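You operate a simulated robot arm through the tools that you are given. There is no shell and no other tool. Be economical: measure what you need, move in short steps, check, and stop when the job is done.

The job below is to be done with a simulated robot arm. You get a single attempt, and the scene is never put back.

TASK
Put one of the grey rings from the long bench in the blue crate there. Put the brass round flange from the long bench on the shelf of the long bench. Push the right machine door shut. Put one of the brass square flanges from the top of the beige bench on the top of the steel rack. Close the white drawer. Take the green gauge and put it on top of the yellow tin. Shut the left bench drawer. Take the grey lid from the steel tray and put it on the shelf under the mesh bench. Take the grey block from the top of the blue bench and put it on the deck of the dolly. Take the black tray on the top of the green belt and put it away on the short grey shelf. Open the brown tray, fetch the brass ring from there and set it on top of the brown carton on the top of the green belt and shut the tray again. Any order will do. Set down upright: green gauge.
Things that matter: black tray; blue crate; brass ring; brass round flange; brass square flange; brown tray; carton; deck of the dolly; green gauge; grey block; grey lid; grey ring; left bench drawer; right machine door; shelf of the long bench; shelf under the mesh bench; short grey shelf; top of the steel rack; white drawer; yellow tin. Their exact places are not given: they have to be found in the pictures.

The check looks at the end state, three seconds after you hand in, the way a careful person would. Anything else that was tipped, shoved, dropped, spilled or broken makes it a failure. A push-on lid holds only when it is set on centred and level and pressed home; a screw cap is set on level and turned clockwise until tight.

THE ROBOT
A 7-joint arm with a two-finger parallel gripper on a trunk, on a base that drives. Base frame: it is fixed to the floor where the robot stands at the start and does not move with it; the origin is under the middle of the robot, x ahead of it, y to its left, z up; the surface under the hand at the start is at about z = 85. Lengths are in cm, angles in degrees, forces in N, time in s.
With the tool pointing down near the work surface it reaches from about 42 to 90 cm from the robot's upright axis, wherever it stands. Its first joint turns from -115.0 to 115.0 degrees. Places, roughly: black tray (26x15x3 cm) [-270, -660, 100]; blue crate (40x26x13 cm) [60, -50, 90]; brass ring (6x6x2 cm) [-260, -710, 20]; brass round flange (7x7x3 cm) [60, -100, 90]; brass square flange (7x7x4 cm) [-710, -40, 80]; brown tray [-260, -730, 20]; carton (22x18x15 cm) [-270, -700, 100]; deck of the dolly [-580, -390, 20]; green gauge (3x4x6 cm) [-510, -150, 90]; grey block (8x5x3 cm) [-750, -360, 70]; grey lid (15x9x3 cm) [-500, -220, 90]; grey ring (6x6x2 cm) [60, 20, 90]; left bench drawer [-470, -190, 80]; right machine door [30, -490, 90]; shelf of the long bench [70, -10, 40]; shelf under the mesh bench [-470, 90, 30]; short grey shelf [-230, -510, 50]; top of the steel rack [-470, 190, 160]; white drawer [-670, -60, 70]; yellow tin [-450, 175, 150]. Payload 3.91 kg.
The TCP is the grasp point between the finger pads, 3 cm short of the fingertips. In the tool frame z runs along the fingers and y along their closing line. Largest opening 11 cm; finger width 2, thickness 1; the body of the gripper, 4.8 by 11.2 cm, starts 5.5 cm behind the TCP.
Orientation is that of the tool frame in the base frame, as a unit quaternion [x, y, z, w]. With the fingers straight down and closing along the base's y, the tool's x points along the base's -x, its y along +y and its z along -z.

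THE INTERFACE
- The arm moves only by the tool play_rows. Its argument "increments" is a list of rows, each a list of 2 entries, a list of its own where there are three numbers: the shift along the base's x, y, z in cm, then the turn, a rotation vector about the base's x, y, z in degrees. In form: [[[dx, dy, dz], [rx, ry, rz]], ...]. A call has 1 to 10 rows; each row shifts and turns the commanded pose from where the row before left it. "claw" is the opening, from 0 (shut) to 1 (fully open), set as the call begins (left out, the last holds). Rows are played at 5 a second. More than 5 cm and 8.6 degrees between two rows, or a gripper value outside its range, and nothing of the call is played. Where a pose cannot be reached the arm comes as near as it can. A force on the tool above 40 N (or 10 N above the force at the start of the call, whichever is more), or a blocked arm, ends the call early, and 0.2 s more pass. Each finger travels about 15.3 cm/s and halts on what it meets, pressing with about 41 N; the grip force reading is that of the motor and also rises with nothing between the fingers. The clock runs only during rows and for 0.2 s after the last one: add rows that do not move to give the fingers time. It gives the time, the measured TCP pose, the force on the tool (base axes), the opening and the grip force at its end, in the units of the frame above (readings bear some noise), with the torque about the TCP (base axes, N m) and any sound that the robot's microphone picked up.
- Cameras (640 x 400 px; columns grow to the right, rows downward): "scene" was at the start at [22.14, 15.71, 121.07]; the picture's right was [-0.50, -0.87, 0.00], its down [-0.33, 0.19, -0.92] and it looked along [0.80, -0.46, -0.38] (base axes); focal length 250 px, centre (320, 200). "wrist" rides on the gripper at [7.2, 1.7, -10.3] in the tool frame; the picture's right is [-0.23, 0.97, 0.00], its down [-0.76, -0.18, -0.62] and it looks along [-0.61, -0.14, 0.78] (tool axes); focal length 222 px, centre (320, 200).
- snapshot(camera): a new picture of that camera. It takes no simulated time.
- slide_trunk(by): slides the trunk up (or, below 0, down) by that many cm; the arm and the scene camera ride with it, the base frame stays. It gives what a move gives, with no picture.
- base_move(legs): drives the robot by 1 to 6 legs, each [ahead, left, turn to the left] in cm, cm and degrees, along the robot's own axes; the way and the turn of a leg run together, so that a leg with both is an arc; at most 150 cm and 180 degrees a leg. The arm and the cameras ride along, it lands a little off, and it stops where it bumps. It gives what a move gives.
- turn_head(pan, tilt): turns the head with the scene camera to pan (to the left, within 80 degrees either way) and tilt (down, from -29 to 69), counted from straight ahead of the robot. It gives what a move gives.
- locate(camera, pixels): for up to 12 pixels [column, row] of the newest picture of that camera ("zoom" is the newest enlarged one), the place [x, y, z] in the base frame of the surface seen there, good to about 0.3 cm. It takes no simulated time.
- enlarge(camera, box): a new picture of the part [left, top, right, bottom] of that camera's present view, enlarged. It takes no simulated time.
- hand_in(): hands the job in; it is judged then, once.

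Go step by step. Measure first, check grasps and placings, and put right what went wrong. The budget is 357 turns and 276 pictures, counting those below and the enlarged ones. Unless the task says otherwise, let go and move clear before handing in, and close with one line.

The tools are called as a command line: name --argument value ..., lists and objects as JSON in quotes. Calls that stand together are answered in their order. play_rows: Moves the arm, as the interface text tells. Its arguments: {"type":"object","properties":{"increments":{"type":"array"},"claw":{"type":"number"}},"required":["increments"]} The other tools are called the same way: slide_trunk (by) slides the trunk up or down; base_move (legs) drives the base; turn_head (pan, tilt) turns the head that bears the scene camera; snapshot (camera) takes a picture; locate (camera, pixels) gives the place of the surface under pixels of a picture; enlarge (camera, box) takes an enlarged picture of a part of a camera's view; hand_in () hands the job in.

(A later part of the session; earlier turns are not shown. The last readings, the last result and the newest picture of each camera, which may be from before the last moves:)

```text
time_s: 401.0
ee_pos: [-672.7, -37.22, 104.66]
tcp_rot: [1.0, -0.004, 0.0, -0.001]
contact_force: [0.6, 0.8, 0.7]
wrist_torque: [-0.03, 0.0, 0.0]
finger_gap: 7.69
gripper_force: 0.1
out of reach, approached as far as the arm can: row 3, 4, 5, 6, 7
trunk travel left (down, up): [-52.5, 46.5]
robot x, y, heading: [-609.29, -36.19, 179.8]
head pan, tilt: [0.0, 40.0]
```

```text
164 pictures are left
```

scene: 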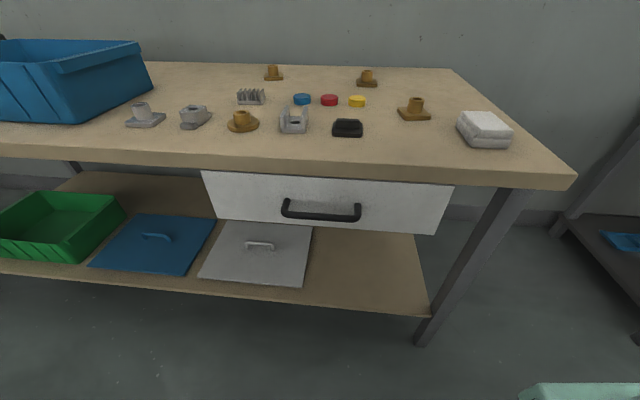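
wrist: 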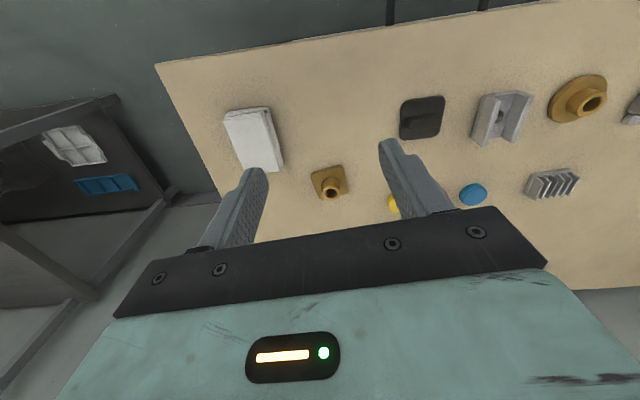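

The arm seems stuck in an awkward posture. I look at it.

turn_head --pan -25 --tilt -5

snapshot --camera "scene"

```text
time_s: 402.1
ee_pos: [-672.79, -37.19, 104.57]
tcp_rot: [1.0, -0.004, -0.001, 0.0]
contact_force: [-0.3, 0.2, 0.1]
wrist_torque: [-0.01, -0.01, 0.0]
finger_gap: 7.71
gripper_force: 0.1
trunk travel left (down, up): [-52.5, 46.5]
robot x, y, heading: [-609.06, -36.76, 179.9]
head pan, tilt: [-25.0, -5.0]
```

```text
163 pictures are left
```

scene: 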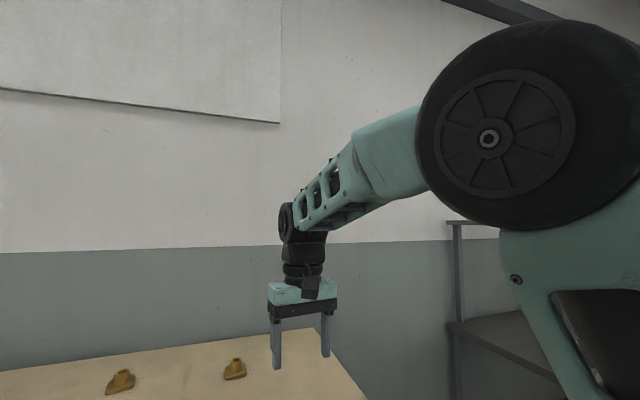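

The posture looks ordinary; I try re-approaching via a pose up and to the right, like the initial one.

play_rows --increments '[[[1, 0, 4], [0, 0, 0]], [[1, 0, 4], [0, 0, 0]], [[1, 0, 4], [0, 0, 0]], [[1, 4, 2], [0, 0, 0]], [[0, 4.5, 0], [0, 0, 0]], [[0, 4.5, 0], [0, 0, 0]], [[0, 4.5, 0], [0, 0, 0]], [[0, 0, 0], [0, 0, 0]]]'

play_rows --increments '[[[-1, 0, -4], [0, 0, 0]], [[-2, 0, -4], [0, 0, 0]], [[-2, 0, -4], [0, 0, 0]], [[-2, 0, -4], [0, 0, 0]], [[-2, 0, -3], [0, 0, 0]], [[0, 0, 0], [0, 0, 0]]]'

```text
time_s: 403.9
ee_pos: [-668.76, -19.67, 118.44]
tcp_rot: [1.0, -0.004, 0.0, 0.0]
contact_force: [0.2, -0.2, 0.4]
wrist_torque: [-0.01, 0.01, 0.0]
finger_gap: 7.71
gripper_force: 0.0
trunk travel left (down, up): [-52.5, 46.5]
robot x, y, heading: [-609.18, -36.86, 179.7]
head pan, tilt: [-25.0, -5.0]
```

```text
time_s: 405.3
ee_pos: [-669.75, -23.02, 101.17]
tcp_rot: [1.0, -0.004, -0.001, 0.001]
contact_force: [-0.2, 0.0, 0.7]
wrist_torque: [0.01, -0.02, -0.03]
finger_gap: 7.69
gripper_force: 0.1
out of reach, approached as far as the arm can: row 2, 3, 4, 5
trunk travel left (down, up): [-52.5, 46.5]
robot x, y, heading: [-609.2, -36.32, 179.9]
head pan, tilt: [-25.0, -5.0]
```

Still limited. I suspect the posture got bad during the low tilted push; I go up, tilt forward again at a comfortable pose to let the joints rearrange, and then untilt.

play_rows --increments '[[[2, 0, 4], [0, 0, 0]], [[2, 0, 4.5], [0, 0, 0]], [[2, 0, 4.5], [0, 0, 0]], [[2, 0, 4.5], [0, 0, 0]], [[2, 0, 4.5], [0, 0, 0]], [[2, 0, 4.5], [0, 0, 0]], [[0, 0, 4.5], [0, 0, 0]], [[0, 0, 0], [0, 0, 0]]]'

snapshot --camera "scene"

```text
time_s: 407.1
ee_pos: [-658.38, -23.0, 130.75]
tcp_rot: [1.0, -0.005, -0.001, -0.001]
contact_force: [0.1, -0.3, 0.1]
wrist_torque: [0.05, -0.02, -0.01]
finger_gap: 7.71
gripper_force: 0.1
out of reach, approached as far as the arm can: row 7
trunk travel left (down, up): [-52.5, 46.5]
robot x, y, heading: [-609.44, -36.58, 179.8]
head pan, tilt: [-25.0, -5.0]
```

```text
162 pictures are left
```

scene: 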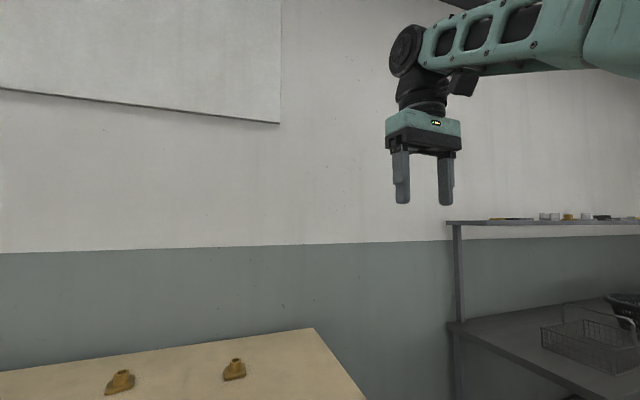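

play_rows --increments '[[[-4, 0, -2], [0, 7.5, 0]], [[-4, 0, -2], [0, 7.5, 0]], [[-4, 0, -2], [0, 7.5, 0]], [[-4, 0, -2], [0, 7.5, 0]], [[-4, 0, -2], [0, 7.5, 0]], [[-4, 0, -2], [0, 7.5, 0]], [[-3, 0, -2], [0, 0, 0]], [[0, 0, 0], [0, 0, 0]]]'

play_rows --increments '[[[0, 0, -2], [0, -7.5, 0]], [[0, 0, -2], [0, -7.5, 0]], [[0, 0, -2], [0, -7.5, 0]], [[0, 0, -2], [0, -7.5, 0]], [[0, 0, -2], [0, -7.5, 0]], [[0, 0, -2], [0, -7.5, 0]], [[0, 0, 0], [0, 0, 0]]]'

```text
time_s: 408.9
ee_pos: [-685.35, -23.0, 116.86]
tcp_rot: [0.923, -0.004, -0.384, 0.001]
contact_force: [-0.7, -0.3, -0.8]
wrist_torque: [0.03, -0.01, 0.04]
finger_gap: 7.7
gripper_force: 0.0
trunk travel left (down, up): [-52.5, 46.5]
robot x, y, heading: [-609.06, -36.44, 179.8]
head pan, tilt: [-25.0, -5.0]
```

```text
time_s: 410.5
ee_pos: [-685.38, -23.0, 104.85]
tcp_rot: [1.0, -0.004, 0.001, 0.0]
contact_force: [-0.1, 0.4, 1.0]
wrist_torque: [0.02, -0.02, 0.02]
finger_gap: 7.71
gripper_force: 0.0
trunk travel left (down, up): [-52.5, 46.5]
robot x, y, heading: [-608.81, -36.22, 180.1]
head pan, tilt: [-25.0, -5.0]
```

Freed. Now over to the flange at about (-689.6,-35.5).

play_rows --increments '[[[-1.4, -4.2, 0], [0, 0, 0]], [[-1.4, -4.2, 0], [0, 0, 0]], [[-1.4, -4.1, 0], [0, 0, 0]], [[0, 0, -4], [0, 0, 0]], [[0, 0, -4], [0, 0, 0]], [[0, 0, 0], [0, 0, 0]]]'

snapshot --camera "wrist"

```text
time_s: 411.9
ee_pos: [-689.46, -35.31, 96.91]
tcp_rot: [1.0, -0.004, 0.0, 0.0]
contact_force: [0.8, 1.1, -1.5]
wrist_torque: [0.05, 0.0, -0.01]
finger_gap: 7.71
gripper_force: 0.0
trunk travel left (down, up): [-52.5, 46.5]
robot x, y, heading: [-608.67, -36.61, 180.1]
head pan, tilt: [-25.0, -5.0]
```

```text
161 pictures are left
```

wrist: 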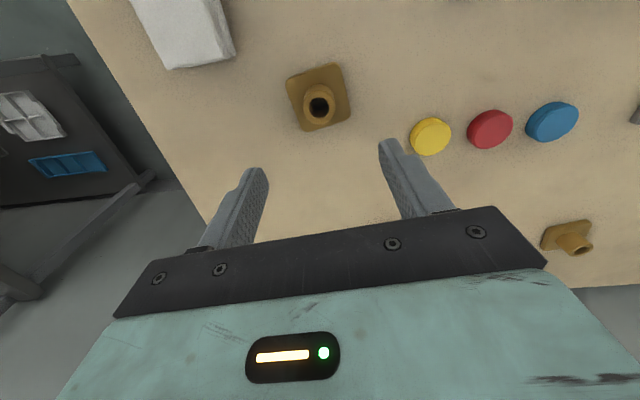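

locate --camera "wrist" --pixels '[[304, 100], [337, 100], [320, 86], [320, 122], [287, 82], [340, 64], [350, 112], [303, 130], [412, 135]]'

```text
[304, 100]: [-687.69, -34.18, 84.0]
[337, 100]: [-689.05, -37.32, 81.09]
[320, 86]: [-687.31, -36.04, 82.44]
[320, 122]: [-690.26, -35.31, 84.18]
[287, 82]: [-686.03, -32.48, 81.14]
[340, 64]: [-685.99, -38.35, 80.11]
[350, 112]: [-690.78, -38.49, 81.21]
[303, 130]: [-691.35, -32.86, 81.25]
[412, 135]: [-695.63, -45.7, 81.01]
```

Hub centre (-688.7,-35.5), base top 81.2, hub top 84.1. I descend and grip.

play_rows --increments '[[[0.8, -0.2, -4], [0, 0, 0]], [[0, 0, -4], [0, 0, 0]], [[0, 0, -3], [0, 0, 0]], [[0, 0, -1.1], [0, 0, 0]], [[0, 0, 0], [0, 0, 0]]]'

play_rows --increments '[[[0, 0, 0], [0, 0, 0]], [[0, 0, 0], [0, 0, 0]], [[0, 0, 0], [0, 0, 0]], [[0, 0, 2], [0, 0, 0]], [[0, 0, 4], [0, 0, 0]], [[0, 0, 4], [0, 0, 0]], [[0, 0, 0], [0, 0, 0]]]' --claw 0

snapshot --camera "wrist"

```text
time_s: 413.1
ee_pos: [-688.63, -35.61, 84.75]
tcp_rot: [1.0, -0.005, 0.0, 0.0]
contact_force: [0.4, 0.2, -0.8]
wrist_torque: [0.0, 0.01, 0.04]
finger_gap: 7.69
gripper_force: 0.0
trunk travel left (down, up): [-52.5, 46.5]
robot x, y, heading: [-609.01, -36.4, 179.7]
head pan, tilt: [-25.0, -5.0]
```

```text
time_s: 414.7
ee_pos: [-688.75, -35.61, 94.89]
tcp_rot: [1.0, -0.005, 0.0, 0.0]
contact_force: [-0.8, -0.8, -4.1]
wrist_torque: [0.04, -0.03, 0.01]
finger_gap: 3.29
gripper_force: 41.8
trunk travel left (down, up): [-52.5, 46.5]
robot x, y, heading: [-609.43, -36.92, 180.0]
head pan, tilt: [-25.0, -5.0]
```

```text
160 pictures are left
```

wrist: 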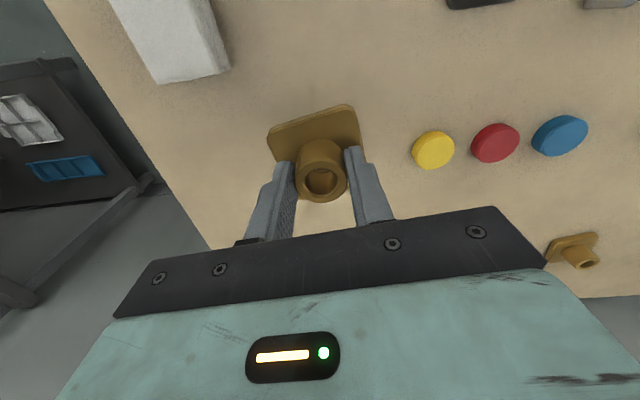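

Flange held. I raise and retract, then drive back through the gap to the rack.

play_rows --increments '[[[2, 0, 4], [0, 0, 0]], [[2, 0, 4], [0, 0, 0]], [[2, 0, 4], [0, 0, 0]], [[2, 0, 4], [0, 0, 0]], [[2, 0, 4], [0, 0, 0]], [[2, 0, 2], [0, 0, 0]], [[4, 0, 0], [0, 0, 0]], [[3, 0, 0], [0, 0, 0]]]'

base_move --legs '[[0, -38, 0], [-130, 0, 0], [-138, 0, 0]]'

```text
time_s: 416.5
ee_pos: [-669.8, -35.72, 116.83]
tcp_rot: [1.0, -0.005, -0.001, 0.0]
contact_force: [-0.1, 0.7, -5.0]
wrist_torque: [-0.01, -0.05, -0.01]
finger_gap: 3.31
gripper_force: 41.4
trunk travel left (down, up): [-52.5, 46.5]
robot x, y, heading: [-609.33, -36.34, 179.8]
head pan, tilt: [-25.0, -5.0]
```

```text
time_s: 431.6
ee_pos: [-401.16, 4.64, 116.7]
tcp_rot: [1.0, 0.001, -0.001, 0.0]
contact_force: [0.1, -0.1, -4.5]
wrist_torque: [0.01, 0.0, -0.01]
finger_gap: 3.3
gripper_force: 40.9
trunk travel left (down, up): [-52.5, 46.5]
robot x, y, heading: [-340.83, 4.47, -179.4]
head pan, tilt: [-25.0, -5.0]
```

base_move --legs '[[0, 0, -0.6], [0, -145, 0], [0, -45, 0]]'

slide_trunk --by 40

slide_trunk --by 6

play_rows --increments '[[[1, 0, 3], [0, 0, 0]], [[1, 0, 3], [0, 0, 0]], [[0, 0, 3], [0, 0, 0]], [[0, 0, 0], [0, 0, 0]]]'

turn_head --pan 0 --tilt 15

snapshot --camera "scene"

```text
time_s: 441.3
ee_pos: [-400.18, 193.48, 116.71]
tcp_rot: [1.0, -0.006, 0.0, -0.001]
contact_force: [0.0, 0.2, -3.9]
wrist_torque: [-0.01, -0.01, 0.01]
finger_gap: 3.32
gripper_force: 41.1
trunk travel left (down, up): [-52.5, 46.5]
robot x, y, heading: [-339.48, 192.52, 179.8]
head pan, tilt: [-25.0, -5.0]
```

```text
time_s: 445.1
ee_pos: [-400.24, 193.48, 156.64]
tcp_rot: [1.0, -0.005, 0.0, 0.0]
contact_force: [0.9, -0.1, -4.1]
wrist_torque: [0.02, 0.01, -0.02]
finger_gap: 3.31
gripper_force: 41.1
trunk travel left (down, up): [-92.5, 6.5]
robot x, y, heading: [-339.68, 192.45, 179.5]
head pan, tilt: [-25.0, -5.0]
```

```text
time_s: 446.1
ee_pos: [-400.32, 193.53, 162.79]
tcp_rot: [1.0, -0.006, -0.001, 0.0]
contact_force: [-0.8, 0.2, -3.9]
wrist_torque: [0.01, 0.0, 0.01]
finger_gap: 3.3
gripper_force: 40.8
trunk travel left (down, up): [-98.5, 0.5]
robot x, y, heading: [-339.08, 192.55, 179.5]
head pan, tilt: [-25.0, -5.0]
```

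```text
time_s: 447.1
ee_pos: [-398.11, 193.6, 171.9]
tcp_rot: [1.0, -0.006, 0.0, 0.0]
contact_force: [-0.5, 0.0, -4.5]
wrist_torque: [-0.01, 0.02, -0.02]
finger_gap: 3.3
gripper_force: 40.6
trunk travel left (down, up): [-98.5, 0.5]
robot x, y, heading: [-339.46, 192.47, 179.6]
head pan, tilt: [-25.0, -5.0]
```

```text
time_s: 448.0
ee_pos: [-398.16, 193.47, 171.83]
tcp_rot: [1.0, -0.006, 0.0, 0.0]
contact_force: [0.0, 0.6, -4.7]
wrist_torque: [-0.01, 0.0, -0.01]
finger_gap: 3.3
gripper_force: 40.8
trunk travel left (down, up): [-98.5, 0.5]
robot x, y, heading: [-339.42, 192.36, 179.9]
head pan, tilt: [0.0, 15.0]
```

```text
159 pictures are left
```

scene: 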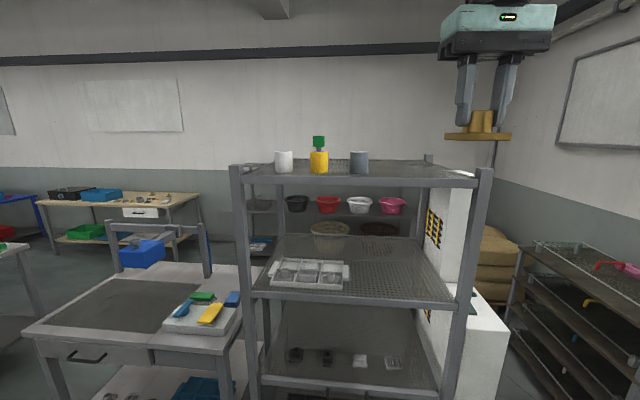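

I shift 5 cm right, then drive 50 cm forward over the rack's free right part.

play_rows --increments '[[[0, 2.5, 0], [0, 0, 0]], [[0, 2.5, 0], [0, 0, 0]], [[0, 0, 0], [0, 0, 0]]]'

base_move --legs '[[51, 0, 0]]'

turn_head --pan -10 --tilt 20

snapshot --camera "scene"

snapshot --camera "wrist"

```text
time_s: 448.8
ee_pos: [-398.33, 198.67, 171.84]
tcp_rot: [1.0, -0.005, 0.0, 0.0]
contact_force: [0.4, 0.6, -4.4]
wrist_torque: [0.01, -0.04, 0.04]
finger_gap: 3.27
gripper_force: 40.9
trunk travel left (down, up): [-98.5, 0.5]
robot x, y, heading: [-339.47, 192.43, 179.8]
head pan, tilt: [0.0, 15.0]
```

```text
time_s: 451.9
ee_pos: [-450.48, 198.62, 171.72]
tcp_rot: [1.0, -0.005, 0.0, -0.001]
contact_force: [0.7, 0.1, -4.0]
wrist_torque: [-0.01, -0.01, -0.02]
finger_gap: 3.28
gripper_force: 40.9
trunk travel left (down, up): [-98.5, 0.5]
robot x, y, heading: [-391.75, 193.01, 179.8]
head pan, tilt: [0.0, 15.0]
```

```text
time_s: 452.6
ee_pos: [-450.31, 198.7, 171.78]
tcp_rot: [1.0, -0.005, 0.0, 0.0]
contact_force: [0.3, -0.1, -4.3]
wrist_torque: [-0.01, 0.0, 0.0]
finger_gap: 3.3
gripper_force: 40.7
trunk travel left (down, up): [-98.5, 0.5]
robot x, y, heading: [-391.39, 192.94, 179.7]
head pan, tilt: [-10.0, 20.0]
```

```text
158 pictures are left
```

scene: 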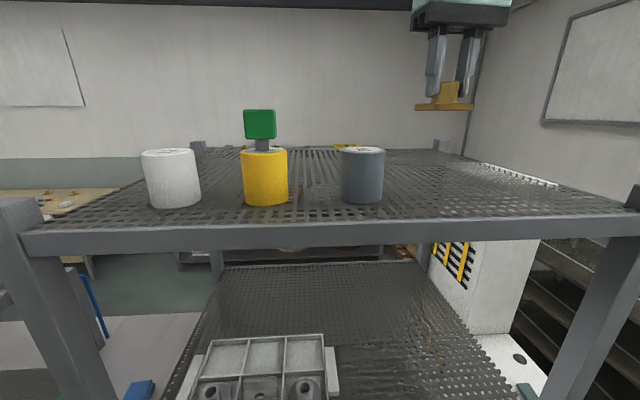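

```text
157 pictures are left
```

wrist: 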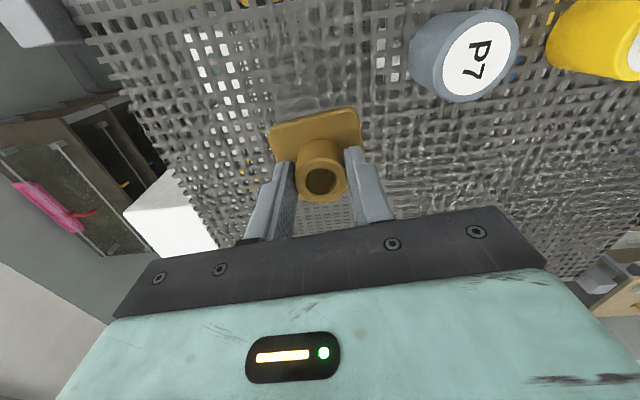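

Clear spot, 10 cm from the grey tin. I lower to just above the mesh (z≈154.5).

play_rows --increments '[[[0, 0, -4], [0, 0, 0]], [[0, 0, -4], [0, 0, 0]], [[0, 0, -3], [0, 0, 0]], [[0, 0, -1], [0, 0, 0]], [[0, 0, 0], [0, 0, 0]]]'

enlarge --camera "scene" --box '[330, 60, 560, 240]'

locate --camera "zoom" --pixels '[[250, 330], [330, 320], [420, 330], [330, 350], [330, 370], [200, 360]]'

```text
time_s: 453.8
ee_pos: [-450.38, 198.58, 159.76]
tcp_rot: [1.0, -0.005, 0.001, 0.0]
contact_force: [0.2, -0.1, -4.4]
wrist_torque: [0.01, 0.01, -0.03]
finger_gap: 3.26
gripper_force: 41.2
trunk travel left (down, up): [-98.5, 0.5]
robot x, y, heading: [-391.46, 192.57, 179.9]
head pan, tilt: [-10.0, 20.0]
```

```text
2.22 times, centred on (445, 150) of scene
```

zoom: 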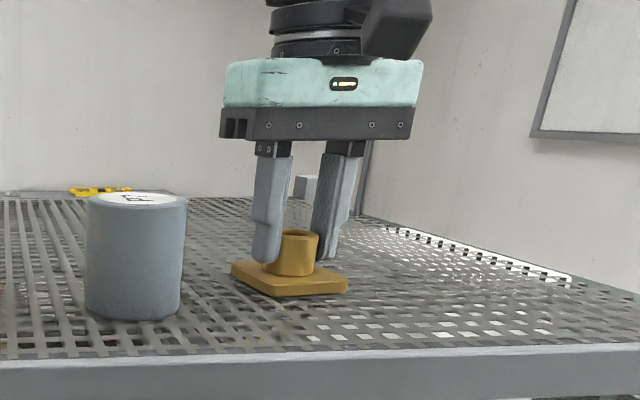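

```text
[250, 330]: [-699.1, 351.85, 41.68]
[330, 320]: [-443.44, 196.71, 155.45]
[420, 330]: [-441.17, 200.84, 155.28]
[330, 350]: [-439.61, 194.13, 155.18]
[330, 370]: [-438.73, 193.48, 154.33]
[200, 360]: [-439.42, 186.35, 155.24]
```

play_rows --increments '[[[0, 0, -0.2], [0, 0, 0]], [[0, 0, 0], [0, 0, 0]]]'

play_rows --increments '[[[0, 0, -0.2], [0, 0, 0]], [[0, 0, 0], [0, 0, 0]]]'

play_rows --increments '[[[0, 0, -0.2], [0, 0, 0]], [[0, 0, 0], [0, 0, 0]]]'

```text
time_s: 454.4
ee_pos: [-450.43, 198.63, 159.75]
tcp_rot: [1.0, -0.006, -0.002, 0.0]
contact_force: [-4.3, -0.9, 13.8]
wrist_torque: [-0.04, -0.31, 0.01]
finger_gap: 3.29
gripper_force: 40.7
trunk travel left (down, up): [-98.5, 0.5]
robot x, y, heading: [-391.5, 192.47, 179.8]
head pan, tilt: [-10.0, 20.0]
```

```text
time_s: 455.0
ee_pos: [-450.44, 198.63, 159.73]
tcp_rot: [1.0, -0.005, -0.003, 0.0]
contact_force: [-8.6, -1.0, 32.5]
wrist_torque: [0.03, 0.41, 0.13]
finger_gap: 3.33
gripper_force: 41.4
trunk travel left (down, up): [-98.5, 0.5]
robot x, y, heading: [-391.67, 192.76, 180.0]
head pan, tilt: [-10.0, 20.0]
```

```text
time_s: 455.6
ee_pos: [-450.37, 198.58, 159.41]
tcp_rot: [1.0, -0.005, -0.002, 0.0]
contact_force: [-4.5, 0.9, 34.6]
wrist_torque: [0.03, 0.24, 0.09]
finger_gap: 3.29
gripper_force: 40.7
trunk travel left (down, up): [-98.5, 0.5]
robot x, y, heading: [-391.54, 192.49, 179.9]
head pan, tilt: [-10.0, 20.0]
```

Seated. Release and rise.

play_rows --increments '[[[0, 0, 0.4], [0, 0, 0]], [[0, 0, 0], [0, 0, 0]]]'

play_rows --increments '[[[0, 0, 0], [0, 0, 0]], [[0, 0, 0], [0, 0, 0]], [[0, 0, 2], [0, 0, 0]], [[0, 0, 4], [0, 0, 0]], [[0, 0, 4], [0, 0, 0]], [[0, 0, 2], [0, 0, 0]], [[0, 0, 0], [0, 0, 0]]]' --claw 0.6

snapshot --camera "scene"

```text
time_s: 456.2
ee_pos: [-450.35, 198.53, 159.41]
tcp_rot: [1.0, -0.003, 0.003, -0.001]
contact_force: [-0.2, -0.8, -3.3]
wrist_torque: [-0.04, 0.0, 0.0]
finger_gap: 3.29
gripper_force: 41.5
trunk travel left (down, up): [-98.5, 0.5]
robot x, y, heading: [-391.47, 192.91, 179.8]
head pan, tilt: [-10.0, 20.0]
```

```text
time_s: 457.8
ee_pos: [-450.32, 198.56, 171.58]
tcp_rot: [1.0, -0.004, 0.0, 0.0]
contact_force: [0.4, 0.4, -0.6]
wrist_torque: [0.0, 0.01, -0.01]
finger_gap: 6.58
gripper_force: 0.0
trunk travel left (down, up): [-98.5, 0.5]
robot x, y, heading: [-391.45, 192.62, 179.8]
head pan, tilt: [-10.0, 20.0]
```

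```text
155 pictures are left
```

scene: 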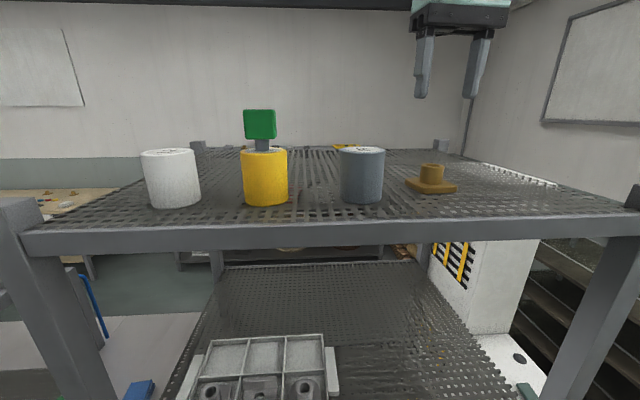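

Square flange done. Next the grey lid. Its handle bar runs along y, so I need fingers closing along x; I'll test a posture with the tool tilted sideways toward +y, in free space in the aisle.

base_move --legs '[[-55, 0, 0]]'

slide_trunk --by -40

slide_trunk --by -6

play_rows --increments '[[[-1, 0, -2], [0, 0, -8]], [[-1, 0, -1], [0, 0, -8]], [[-1, 0, 0], [0, 0, -8]], [[-1, 0, 0], [0, 0, -8]], [[-1, 0, 0], [0, 0, -8]], [[-1, 0, 0], [0, 0, -8]], [[-1, 0, 0], [0, 0, -8]], [[0, 0, 0], [0, 0, -8]], [[0, 0, 0], [0, 0, -8]], [[0, 0, 0], [0, 0, -8]]]'

play_rows --increments '[[[0, 0, -2], [0, 0, -8.6]], [[0, 0, -2], [7.5, 0, -1.4]], [[0, 0, -2], [7.5, 0, 0]], [[0, 0, -2], [7.5, 0, 0]], [[0, 0, -2], [7.5, 0, 0]], [[0, 0, -2], [7.5, 0, 0]], [[0, 0, 0], [7.5, 0, 0]], [[0, 0, 0], [0, 0, 0]]]'

```text
time_s: 460.9
ee_pos: [-396.42, 198.51, 171.59]
tcp_rot: [1.0, -0.008, 0.0, 0.0]
contact_force: [0.0, 0.8, -0.3]
wrist_torque: [0.02, -0.01, 0.03]
finger_gap: 6.58
gripper_force: 0.0
trunk travel left (down, up): [-98.5, 0.5]
robot x, y, heading: [-338.03, 192.49, 179.7]
head pan, tilt: [-10.0, 20.0]
```

```text
time_s: 464.7
ee_pos: [-396.42, 198.65, 131.65]
tcp_rot: [1.0, -0.007, 0.0, 0.0]
contact_force: [-0.7, 0.2, 0.3]
wrist_torque: [-0.03, -0.01, 0.0]
finger_gap: 6.62
gripper_force: 0.0
trunk travel left (down, up): [-58.5, 40.5]
robot x, y, heading: [-338.17, 192.42, 179.3]
head pan, tilt: [-10.0, 20.0]
```

```text
time_s: 465.7
ee_pos: [-396.63, 198.66, 125.55]
tcp_rot: [1.0, -0.006, 0.0, 0.0]
contact_force: [-0.4, -0.3, -0.4]
wrist_torque: [0.03, 0.0, 0.01]
finger_gap: 6.6
gripper_force: 0.0
trunk travel left (down, up): [-52.5, 46.5]
robot x, y, heading: [-337.75, 192.43, 179.4]
head pan, tilt: [-10.0, 20.0]
```

```text
time_s: 467.9
ee_pos: [-403.49, 198.61, 122.68]
tcp_rot: [0.761, -0.649, -0.001, 0.0]
contact_force: [0.6, 0.2, 0.1]
wrist_torque: [-0.04, -0.01, 0.02]
finger_gap: 6.61
gripper_force: 0.1
trunk travel left (down, up): [-52.5, 46.5]
robot x, y, heading: [-337.68, 192.32, 179.4]
head pan, tilt: [-10.0, 20.0]
```

```text
time_s: 469.7
ee_pos: [-403.55, 198.68, 110.68]
tcp_rot: [-0.648, 0.657, 0.274, 0.27]
contact_force: [-1.4, -0.2, -0.3]
wrist_torque: [0.01, -0.02, 0.04]
finger_gap: 6.59
gripper_force: 0.1
trunk travel left (down, up): [-52.5, 46.5]
robot x, y, heading: [-337.77, 192.27, 179.6]
head pan, tilt: [-10.0, 20.0]
```

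That posture works. I drive to the bench's left part and measure the lid and the neighbouring hopper.

base_move --legs '[[0, 140, 0], [0, 140, 0], [0, 120, 0]]'

base_move --legs '[[50, 0, 0]]'

turn_head --pan 10 --tilt 30

snapshot --camera "scene"

```text
time_s: 489.0
ee_pos: [-412.38, -199.92, 110.56]
tcp_rot: [-0.636, 0.67, 0.267, 0.275]
contact_force: [0.3, -0.3, 0.5]
wrist_torque: [0.01, 0.02, 0.02]
finger_gap: 6.63
gripper_force: 0.1
trunk travel left (down, up): [-52.5, 46.5]
robot x, y, heading: [-346.73, -208.55, 177.3]
head pan, tilt: [-10.0, 20.0]
```

```text
time_s: 491.9
ee_pos: [-462.09, -198.02, 110.67]
tcp_rot: [-0.637, 0.669, 0.267, 0.274]
contact_force: [0.2, -0.1, -1.1]
wrist_torque: [0.05, 0.05, 0.01]
finger_gap: 6.58
gripper_force: 0.1
trunk travel left (down, up): [-52.5, 46.5]
robot x, y, heading: [-396.64, -206.29, 177.6]
head pan, tilt: [-10.0, 20.0]
```

```text
time_s: 492.8
ee_pos: [-462.22, -198.12, 110.68]
tcp_rot: [-0.637, 0.669, 0.267, 0.274]
contact_force: [-0.6, -1.0, 0.5]
wrist_torque: [0.0, -0.02, -0.02]
finger_gap: 6.59
gripper_force: 0.0
trunk travel left (down, up): [-52.5, 46.5]
robot x, y, heading: [-396.86, -206.6, 177.5]
head pan, tilt: [10.0, 30.0]
```

```text
154 pictures are left
```

scene: 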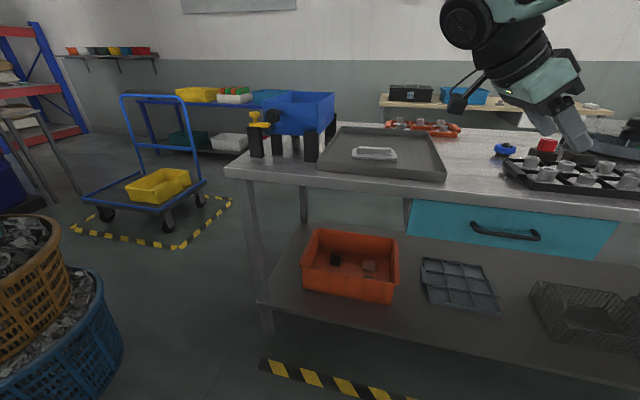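

locate --camera "scene" --pixels '[[356, 152], [396, 158], [375, 150], [375, 158], [318, 160], [445, 175], [345, 130], [335, 95], [310, 155], [265, 100], [300, 93], [255, 150]]'

enlarge --camera "scene" --box '[230, 80, 460, 200]'

```text
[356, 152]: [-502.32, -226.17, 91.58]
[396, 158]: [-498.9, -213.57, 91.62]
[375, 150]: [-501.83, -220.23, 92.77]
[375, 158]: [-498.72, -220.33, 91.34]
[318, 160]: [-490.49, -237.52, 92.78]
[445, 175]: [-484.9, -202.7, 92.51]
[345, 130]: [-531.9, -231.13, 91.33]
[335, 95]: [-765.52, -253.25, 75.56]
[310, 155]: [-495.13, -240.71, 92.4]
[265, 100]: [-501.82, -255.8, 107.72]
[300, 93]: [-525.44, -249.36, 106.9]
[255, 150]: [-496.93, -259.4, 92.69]
```

```text
2.78 times, centred on (345, 140) of scene
```

zoom: 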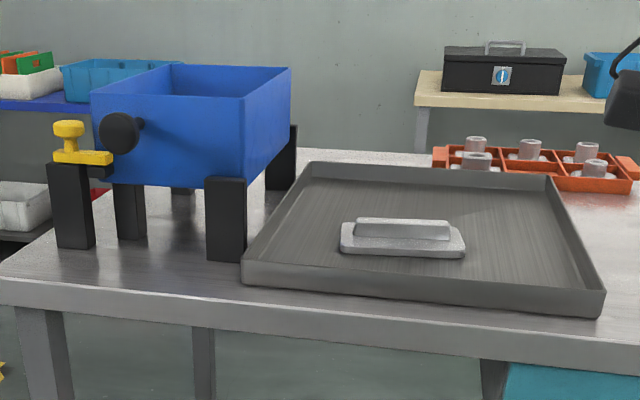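

The hopper stands right of y=-240, so the wrist must lie on the +y side: I re-orient to tilt toward -y (untilt, yaw +180°, tilt 42°).

play_rows --increments '[[[0, 0, 2], [-7.5, 0, 0]], [[0, 0, 2], [-7.5, 0, 0]], [[0, 0, 2], [-7.5, 0, 0]], [[0, 0, 2], [-7.5, 0, 0]], [[0, 0, 0], [-7.5, 0, 0]], [[0, 0, 0], [-7.5, 0, 2.4]], [[0, 0, 0], [0, 0, 8.5]], [[0, 0, 0], [0, 0, 8.5]], [[0, 0, 0], [0, 0, 8.5]], [[0, 0, 0], [0, 0, 8.5]]]'

play_rows --increments '[[[0, 0, 0], [0, 0, 8.5]], [[0, 0, 0], [0, 0, 8.5]], [[0, 0, 0], [0, 0, 8.5]], [[0, 0, 0], [0, 0, 8.5]], [[0, 0, 0], [0, 0, 8.5]], [[0, 0, 0], [0, 0, 8.5]], [[0, 0, 0], [0, 0, 8.5]], [[0, 0, 0], [0, 0, 8.5]], [[0, 0, 0], [0, 0, 8.5]], [[0, 0, 0], [0, 0, 8.5]]]'

play_rows --increments '[[[0, 0, 0], [0, 0, 8.5]], [[0, 0, 0], [0, 0, 8.5]], [[0, 0, 0], [0, 0, 8.5]], [[0, 0, 0], [0, 0, 8.5]], [[0, 0, 0], [0, 0, 8.5]], [[0, 0, 0], [0, 0, 8.5]], [[0, 0, 0], [0, 0, 7.1]], [[0, 0, 0], [0, 0, 0]]]'

```text
time_s: 495.0
ee_pos: [-462.25, -198.12, 118.72]
tcp_rot: [0.885, -0.466, 0.006, -0.01]
contact_force: [0.3, 0.0, 0.5]
wrist_torque: [0.02, 0.02, 0.01]
finger_gap: 6.61
gripper_force: 0.1
trunk travel left (down, up): [-52.5, 46.5]
robot x, y, heading: [-396.36, -206.29, 177.5]
head pan, tilt: [10.0, 30.0]
```

```text
time_s: 497.2
ee_pos: [-462.31, -198.04, 118.62]
tcp_rot: [0.967, 0.253, -0.003, -0.011]
contact_force: [0.4, 0.0, -0.1]
wrist_torque: [0.02, -0.01, -0.01]
finger_gap: 6.63
gripper_force: 0.0
trunk travel left (down, up): [-52.5, 46.5]
robot x, y, heading: [-396.42, -206.46, 177.5]
head pan, tilt: [10.0, 30.0]
```

```text
time_s: 499.0
ee_pos: [-462.14, -197.99, 118.52]
tcp_rot: [0.723, 0.691, -0.008, -0.008]
contact_force: [-0.7, -0.3, -0.8]
wrist_torque: [0.0, 0.01, -0.02]
finger_gap: 6.6
gripper_force: 0.1
trunk travel left (down, up): [-52.5, 46.5]
robot x, y, heading: [-396.69, -206.35, 177.5]
head pan, tilt: [10.0, 30.0]
```

Yaw worked. Now the sideways tilt, and then nearer.

play_rows --increments '[[[0, 0, 0], [-7, 0, 0]], [[0, 0, 0], [-7, 0, 0]], [[0, 0, 0], [-7, 0, 0]], [[0, 0, 0], [-7, 0, 0]], [[0, 0, 0], [-7, 0, 0]], [[0, 0, 0], [-7, 0, 0]], [[0, 0, 0], [0, 0, 0]]]'

base_move --legs '[[0, 14, 2.4], [28, 0, 0]]'

snapshot --camera "wrist"

snapshot --camera "scene"

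```text
time_s: 500.6
ee_pos: [-462.23, -198.04, 118.64]
tcp_rot: [0.678, 0.641, -0.255, 0.252]
contact_force: [0.0, -0.2, 0.0]
wrist_torque: [0.0, -0.01, 0.02]
finger_gap: 6.59
gripper_force: 0.0
trunk travel left (down, up): [-52.5, 46.5]
robot x, y, heading: [-396.71, -206.76, 177.7]
head pan, tilt: [10.0, 30.0]
```

```text
time_s: 503.5
ee_pos: [-491.54, -215.38, 118.68]
tcp_rot: [0.662, 0.658, -0.248, 0.258]
contact_force: [0.0, 1.0, 0.8]
wrist_torque: [-0.01, 0.01, 0.0]
finger_gap: 6.61
gripper_force: 0.1
trunk travel left (down, up): [-52.5, 46.5]
robot x, y, heading: [-425.85, -220.84, -179.9]
head pan, tilt: [10.0, 30.0]
```

```text
152 pictures are left
```

wrist: 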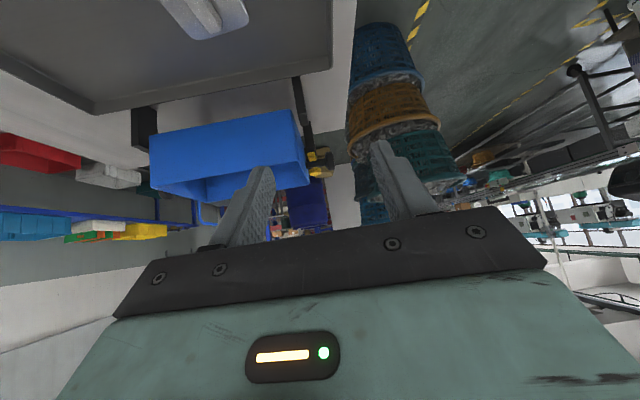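

```text
151 pictures are left
```

scene: 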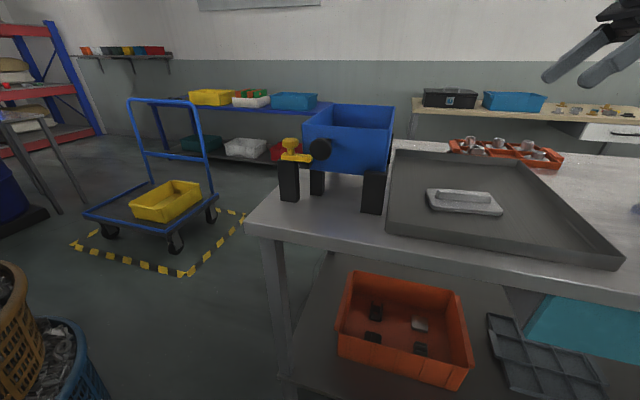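

enlarge --camera "scene" --box '[370, 140, 570, 265]'

locate --camera "zoom" --pixels '[[220, 165], [388, 178], [220, 190], [388, 205], [180, 160], [180, 205], [420, 235], [415, 205], [300, 172], [300, 205], [300, 230], [520, 200]]'

```text
3.20 times, centred on (470, 202) of scene
```

zoom: 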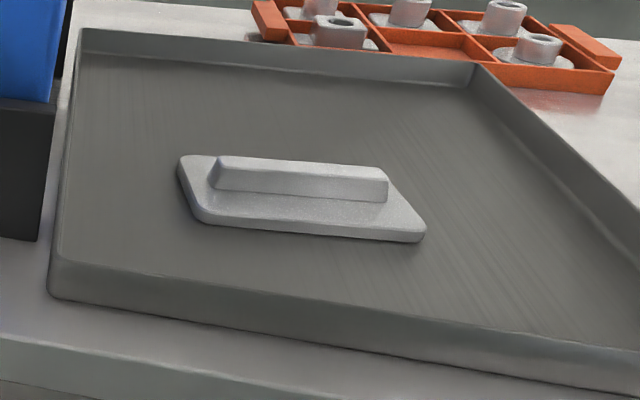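

```text
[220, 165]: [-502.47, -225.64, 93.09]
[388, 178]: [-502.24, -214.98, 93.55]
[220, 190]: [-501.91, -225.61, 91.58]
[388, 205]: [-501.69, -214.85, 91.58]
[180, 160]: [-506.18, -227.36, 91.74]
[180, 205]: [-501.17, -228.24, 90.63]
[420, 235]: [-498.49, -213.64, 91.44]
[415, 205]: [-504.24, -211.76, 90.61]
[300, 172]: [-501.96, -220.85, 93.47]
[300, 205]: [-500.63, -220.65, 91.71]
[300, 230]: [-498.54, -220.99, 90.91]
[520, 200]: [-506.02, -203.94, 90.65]
```

Handle bar: x≈-502.9, y -225.7..-214.9, top 93.5, plate top 91.6. I move in and down.

play_rows --increments '[[[-3.8, -1.2, 0], [0, 0, 0]], [[-3.8, -1.2, 0], [0, 0, 0]], [[-3.8, -1.2, 0], [0, 0, 0]], [[0, 0, -5], [0, 0, 0]], [[0, 0, -5], [0, 0, 0]], [[0, 0, -5], [0, 0, 0]], [[0, 0, -3], [0, 0, 0]], [[0, 0, 0], [0, 0, 0]]]' --claw 0.5

snapshot --camera "wrist"

turn_head --pan 5 --tilt 35

snapshot --camera "scene"

```text
time_s: 505.3
ee_pos: [-502.99, -218.98, 100.54]
tcp_rot: [0.663, 0.657, -0.25, 0.258]
contact_force: [-0.6, 0.1, -0.4]
wrist_torque: [0.0, 0.0, 0.03]
finger_gap: 5.5
gripper_force: 0.1
trunk travel left (down, up): [-52.5, 46.5]
robot x, y, heading: [-426.02, -220.76, -179.9]
head pan, tilt: [10.0, 30.0]
```

```text
149 pictures are left
```

wrist: 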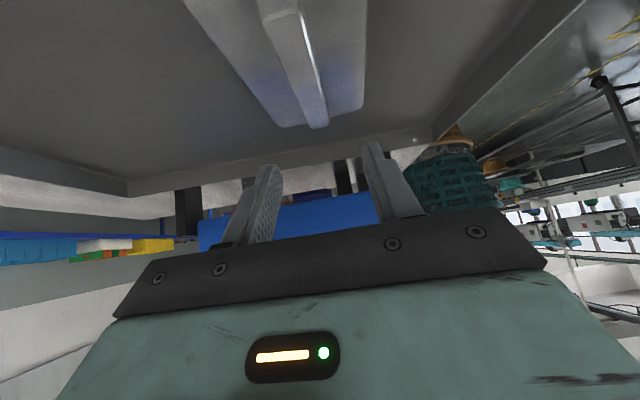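

```text
time_s: 506.0
ee_pos: [-503.08, -218.99, 100.45]
tcp_rot: [0.663, 0.658, -0.249, 0.258]
contact_force: [-0.7, -1.1, -0.8]
wrist_torque: [-0.02, 0.02, 0.03]
finger_gap: 5.48
gripper_force: 0.1
trunk travel left (down, up): [-52.5, 46.5]
robot x, y, heading: [-426.12, -221.07, -179.5]
head pan, tilt: [5.0, 35.0]
```

```text
148 pictures are left
```

scene: 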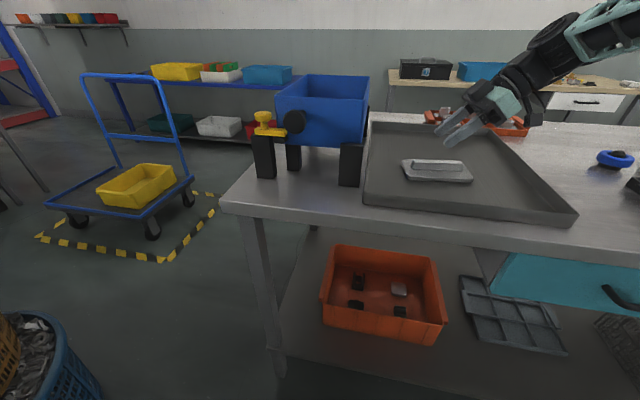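

play_rows --increments '[[[0, 0, -3], [0, 0, 0]], [[0, 0, -2], [0, 0, 0]], [[0, 0, -0.7], [0, 0, 0]], [[0, 0, 0], [0, 0, 0]]]'

snapshot --camera "wrist"

```text
time_s: 507.0
ee_pos: [-502.86, -219.05, 94.85]
tcp_rot: [0.663, 0.657, -0.25, 0.258]
contact_force: [0.1, 0.6, -0.7]
wrist_torque: [0.0, -0.02, -0.01]
finger_gap: 5.52
gripper_force: 0.0
trunk travel left (down, up): [-52.5, 46.5]
robot x, y, heading: [-425.9, -220.6, -179.8]
head pan, tilt: [5.0, 35.0]
```

```text
147 pictures are left
```

wrist: 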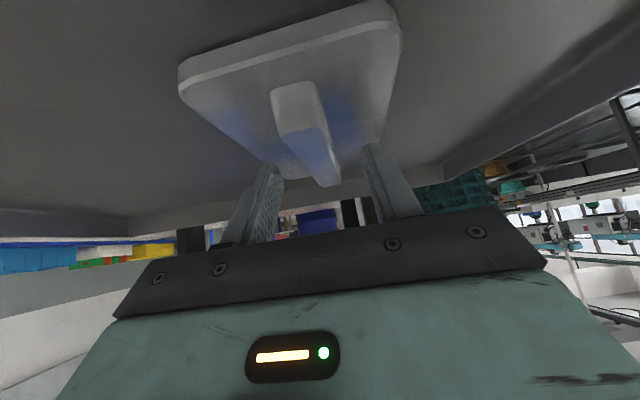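

play_rows --increments '[[[0, 0, -0.2], [0, 0, 0]], [[0, 0, 0], [0, 0, 0]], [[0, 0, 0], [0, 0, 0]], [[0, 0, 0], [0, 0, 0]]]' --claw 0

play_rows --increments '[[[0, 0, 1], [0, 0, 0]], [[0, 0, 3], [0, 0, 0]], [[0, 0, 4], [0, 0, 0]], [[0, 0, 0], [0, 0, 0]]]'

snapshot --camera "wrist"

snapshot --camera "scene"

```text
time_s: 508.0
ee_pos: [-503.07, -219.05, 94.83]
tcp_rot: [0.663, 0.658, -0.249, 0.257]
contact_force: [2.4, 0.3, 11.3]
wrist_torque: [0.19, 0.12, 0.16]
finger_gap: 1.92
gripper_force: 40.8
trunk travel left (down, up): [-52.5, 46.5]
robot x, y, heading: [-425.37, -220.72, -179.5]
head pan, tilt: [5.0, 35.0]
```

```text
time_s: 509.0
ee_pos: [-503.03, -219.01, 102.83]
tcp_rot: [0.663, 0.658, -0.248, 0.259]
contact_force: [-0.2, 0.6, -4.3]
wrist_torque: [0.04, -0.02, 0.03]
finger_gap: 1.94
gripper_force: 40.8
trunk travel left (down, up): [-52.5, 46.5]
robot x, y, heading: [-426.07, -220.89, -179.8]
head pan, tilt: [5.0, 35.0]
```

```text
146 pictures are left
```

wrist: 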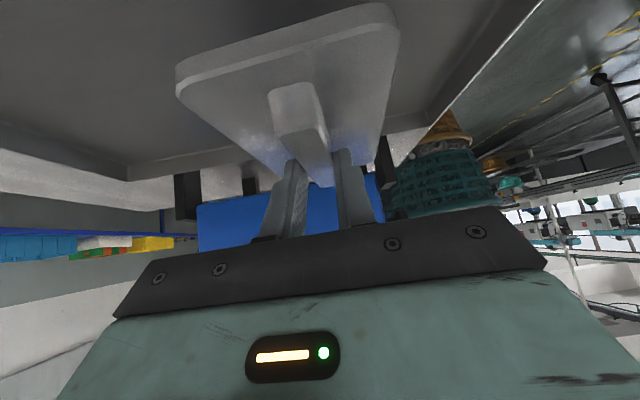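

```text
145 pictures are left
```

scene: 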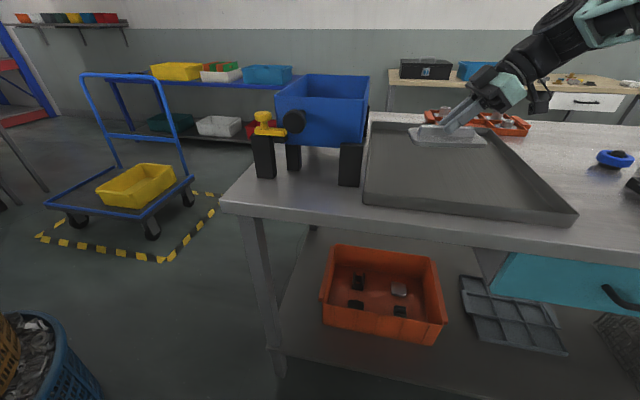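

The lid is held level (gap 1.9). I raise, back out into the aisle and yaw the hand -90° to point forward.

play_rows --increments '[[[1, 0, 4], [0, 0, 0]], [[2, 0, 4], [0, 0, 0]], [[2, 0, 4], [0, 0, 0]], [[3, 0, 2], [0, 0, 0]], [[3, 0, 0], [0, 0, 0]], [[0, 0, 0], [0, 0, 0]]]'

base_move --legs '[[-85, 0, 0]]'

play_rows --increments '[[[0, 0, 0], [0, 0, -8.5]], [[0, 0, 0], [0, 0, -8.5]], [[0, 0, 0], [0, 0, -8.5]], [[0, 0, 0], [0, 0, -8.5]], [[0, 0, 0], [0, 0, -8.5]], [[0, 0, 0], [0, 0, -8.5]], [[0, 0, 0], [0, 0, -8.5]], [[0, 0, 0], [0, 0, -8.5]], [[0, 0, 0], [0, 0, -8.5]], [[0, 0, 0], [0, 0, -8.5]]]'

play_rows --increments '[[[0, 0, 0], [0, 0, -5]], [[0, 0, 0], [0, 0, 0]]]'

```text
time_s: 510.4
ee_pos: [-492.12, -219.19, 116.56]
tcp_rot: [0.663, 0.657, -0.249, 0.257]
contact_force: [-0.2, 0.3, -4.9]
wrist_torque: [0.09, -0.02, 0.03]
finger_gap: 1.89
gripper_force: 41.5
trunk travel left (down, up): [-52.5, 46.5]
robot x, y, heading: [-425.83, -220.5, -180.0]
head pan, tilt: [5.0, 35.0]
```

```text
time_s: 514.9
ee_pos: [-407.4, -218.6, 116.52]
tcp_rot: [0.661, 0.659, -0.249, 0.258]
contact_force: [0.0, 0.7, -4.6]
wrist_torque: [0.02, -0.01, 0.0]
finger_gap: 1.91
gripper_force: 40.1
trunk travel left (down, up): [-52.5, 46.5]
robot x, y, heading: [-340.93, -220.01, -179.2]
head pan, tilt: [5.0, 35.0]
```

```text
time_s: 517.1
ee_pos: [-407.31, -218.65, 116.56]
tcp_rot: [0.933, 0.039, -0.358, 0.022]
contact_force: [-0.3, 0.5, -5.2]
wrist_torque: [0.02, -0.02, 0.02]
finger_gap: 1.88
gripper_force: 41.0
trunk travel left (down, up): [-52.5, 46.5]
robot x, y, heading: [-341.3, -220.0, -179.3]
head pan, tilt: [5.0, 35.0]
```

```text
time_s: 517.7
ee_pos: [-407.37, -218.72, 116.62]
tcp_rot: [0.934, -0.002, -0.358, 0.007]
contact_force: [1.0, 0.3, -4.5]
wrist_torque: [-0.01, -0.03, -0.02]
finger_gap: 1.9
gripper_force: 40.8
trunk travel left (down, up): [-52.5, 46.5]
robot x, y, heading: [-341.01, -220.25, -179.2]
head pan, tilt: [5.0, 35.0]
```

Now the lid points forward. I drive to the mesh bench and look at its lower shelf for a free spot.

base_move --legs '[[0, 0, -0.8], [0, -150, 0], [0, -140, 0]]'

turn_head --pan 0 --tilt 35

snapshot --camera "scene"

```text
time_s: 532.2
ee_pos: [-402.67, 77.58, 116.56]
tcp_rot: [0.934, -0.021, -0.357, -0.001]
contact_force: [-0.2, -0.8, -4.3]
wrist_torque: [-0.02, -0.04, -0.02]
finger_gap: 1.92
gripper_force: 41.2
trunk travel left (down, up): [-52.5, 46.5]
robot x, y, heading: [-336.2, 73.61, 178.4]
head pan, tilt: [5.0, 35.0]
```

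```text
time_s: 532.8
ee_pos: [-402.68, 77.6, 116.49]
tcp_rot: [0.933, -0.021, -0.358, 0.0]
contact_force: [0.8, 0.6, -4.4]
wrist_torque: [-0.01, -0.02, 0.01]
finger_gap: 1.92
gripper_force: 40.5
trunk travel left (down, up): [-52.5, 46.5]
robot x, y, heading: [-336.47, 73.38, 177.9]
head pan, tilt: [0.0, 35.0]
```

```text
144 pictures are left
```

scene: 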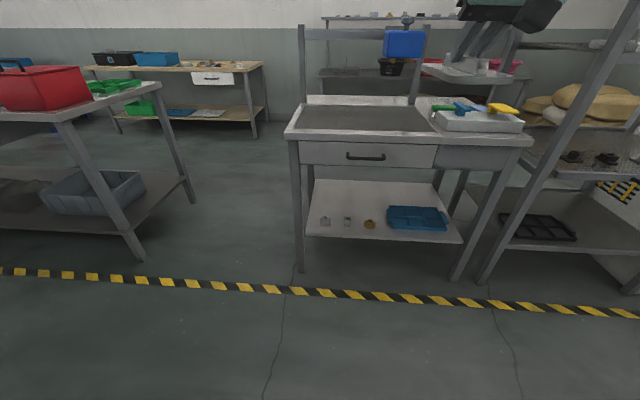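

slide_trunk --by -40

slide_trunk --by -11

turn_head --pan 0 --tilt 15

enlarge --camera "scene" --box '[240, 120, 500, 290]'

```text
time_s: 536.7
ee_pos: [-402.63, 77.56, 76.52]
tcp_rot: [0.934, -0.021, -0.357, -0.001]
contact_force: [-0.3, -0.1, -4.7]
wrist_torque: [0.02, -0.04, -0.01]
finger_gap: 1.9
gripper_force: 40.6
trunk travel left (down, up): [-12.5, 86.5]
robot x, y, heading: [-336.15, 72.96, 178.0]
head pan, tilt: [0.0, 35.0]
```

```text
time_s: 538.1
ee_pos: [-402.76, 77.66, 65.54]
tcp_rot: [0.934, -0.022, -0.358, 0.0]
contact_force: [-1.0, 0.5, -4.5]
wrist_torque: [0.0, -0.05, 0.02]
finger_gap: 1.91
gripper_force: 41.4
trunk travel left (down, up): [-1.5, 97.5]
robot x, y, heading: [-336.45, 73.36, 178.0]
head pan, tilt: [0.0, 35.0]
```

```text
time_s: 538.9
ee_pos: [-402.83, 77.55, 65.52]
tcp_rot: [0.934, -0.02, -0.357, 0.001]
contact_force: [0.0, -0.5, -4.6]
wrist_torque: [-0.03, -0.05, -0.02]
finger_gap: 1.89
gripper_force: 41.5
trunk travel left (down, up): [-1.5, 97.5]
robot x, y, heading: [-336.4, 73.4, 178.1]
head pan, tilt: [0.0, 15.0]
```

```text
2.35 times, centred on (370, 205) of scene
```

zoom: 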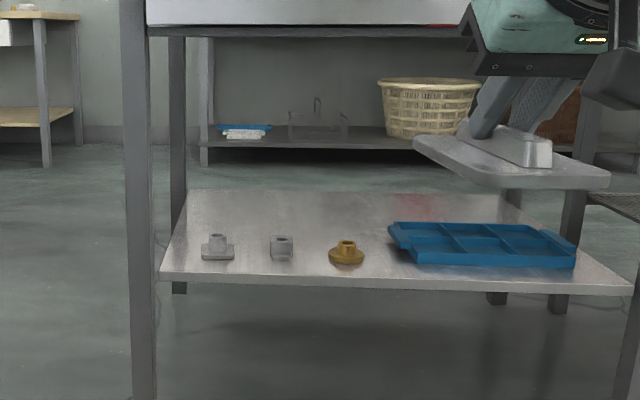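

locate --camera "zoom" --pixels '[[218, 258], [282, 258], [346, 262], [395, 245], [480, 265], [160, 275], [185, 192], [500, 195], [390, 225], [300, 240], [300, 200], [300, 30]]'

```text
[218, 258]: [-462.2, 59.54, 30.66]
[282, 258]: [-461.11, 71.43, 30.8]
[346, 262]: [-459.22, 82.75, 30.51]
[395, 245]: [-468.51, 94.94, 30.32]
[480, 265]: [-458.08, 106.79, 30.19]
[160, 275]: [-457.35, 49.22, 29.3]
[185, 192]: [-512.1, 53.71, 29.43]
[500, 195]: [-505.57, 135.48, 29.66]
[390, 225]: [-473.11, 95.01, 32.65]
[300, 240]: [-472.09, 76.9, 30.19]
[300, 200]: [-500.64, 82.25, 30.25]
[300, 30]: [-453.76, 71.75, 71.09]
```

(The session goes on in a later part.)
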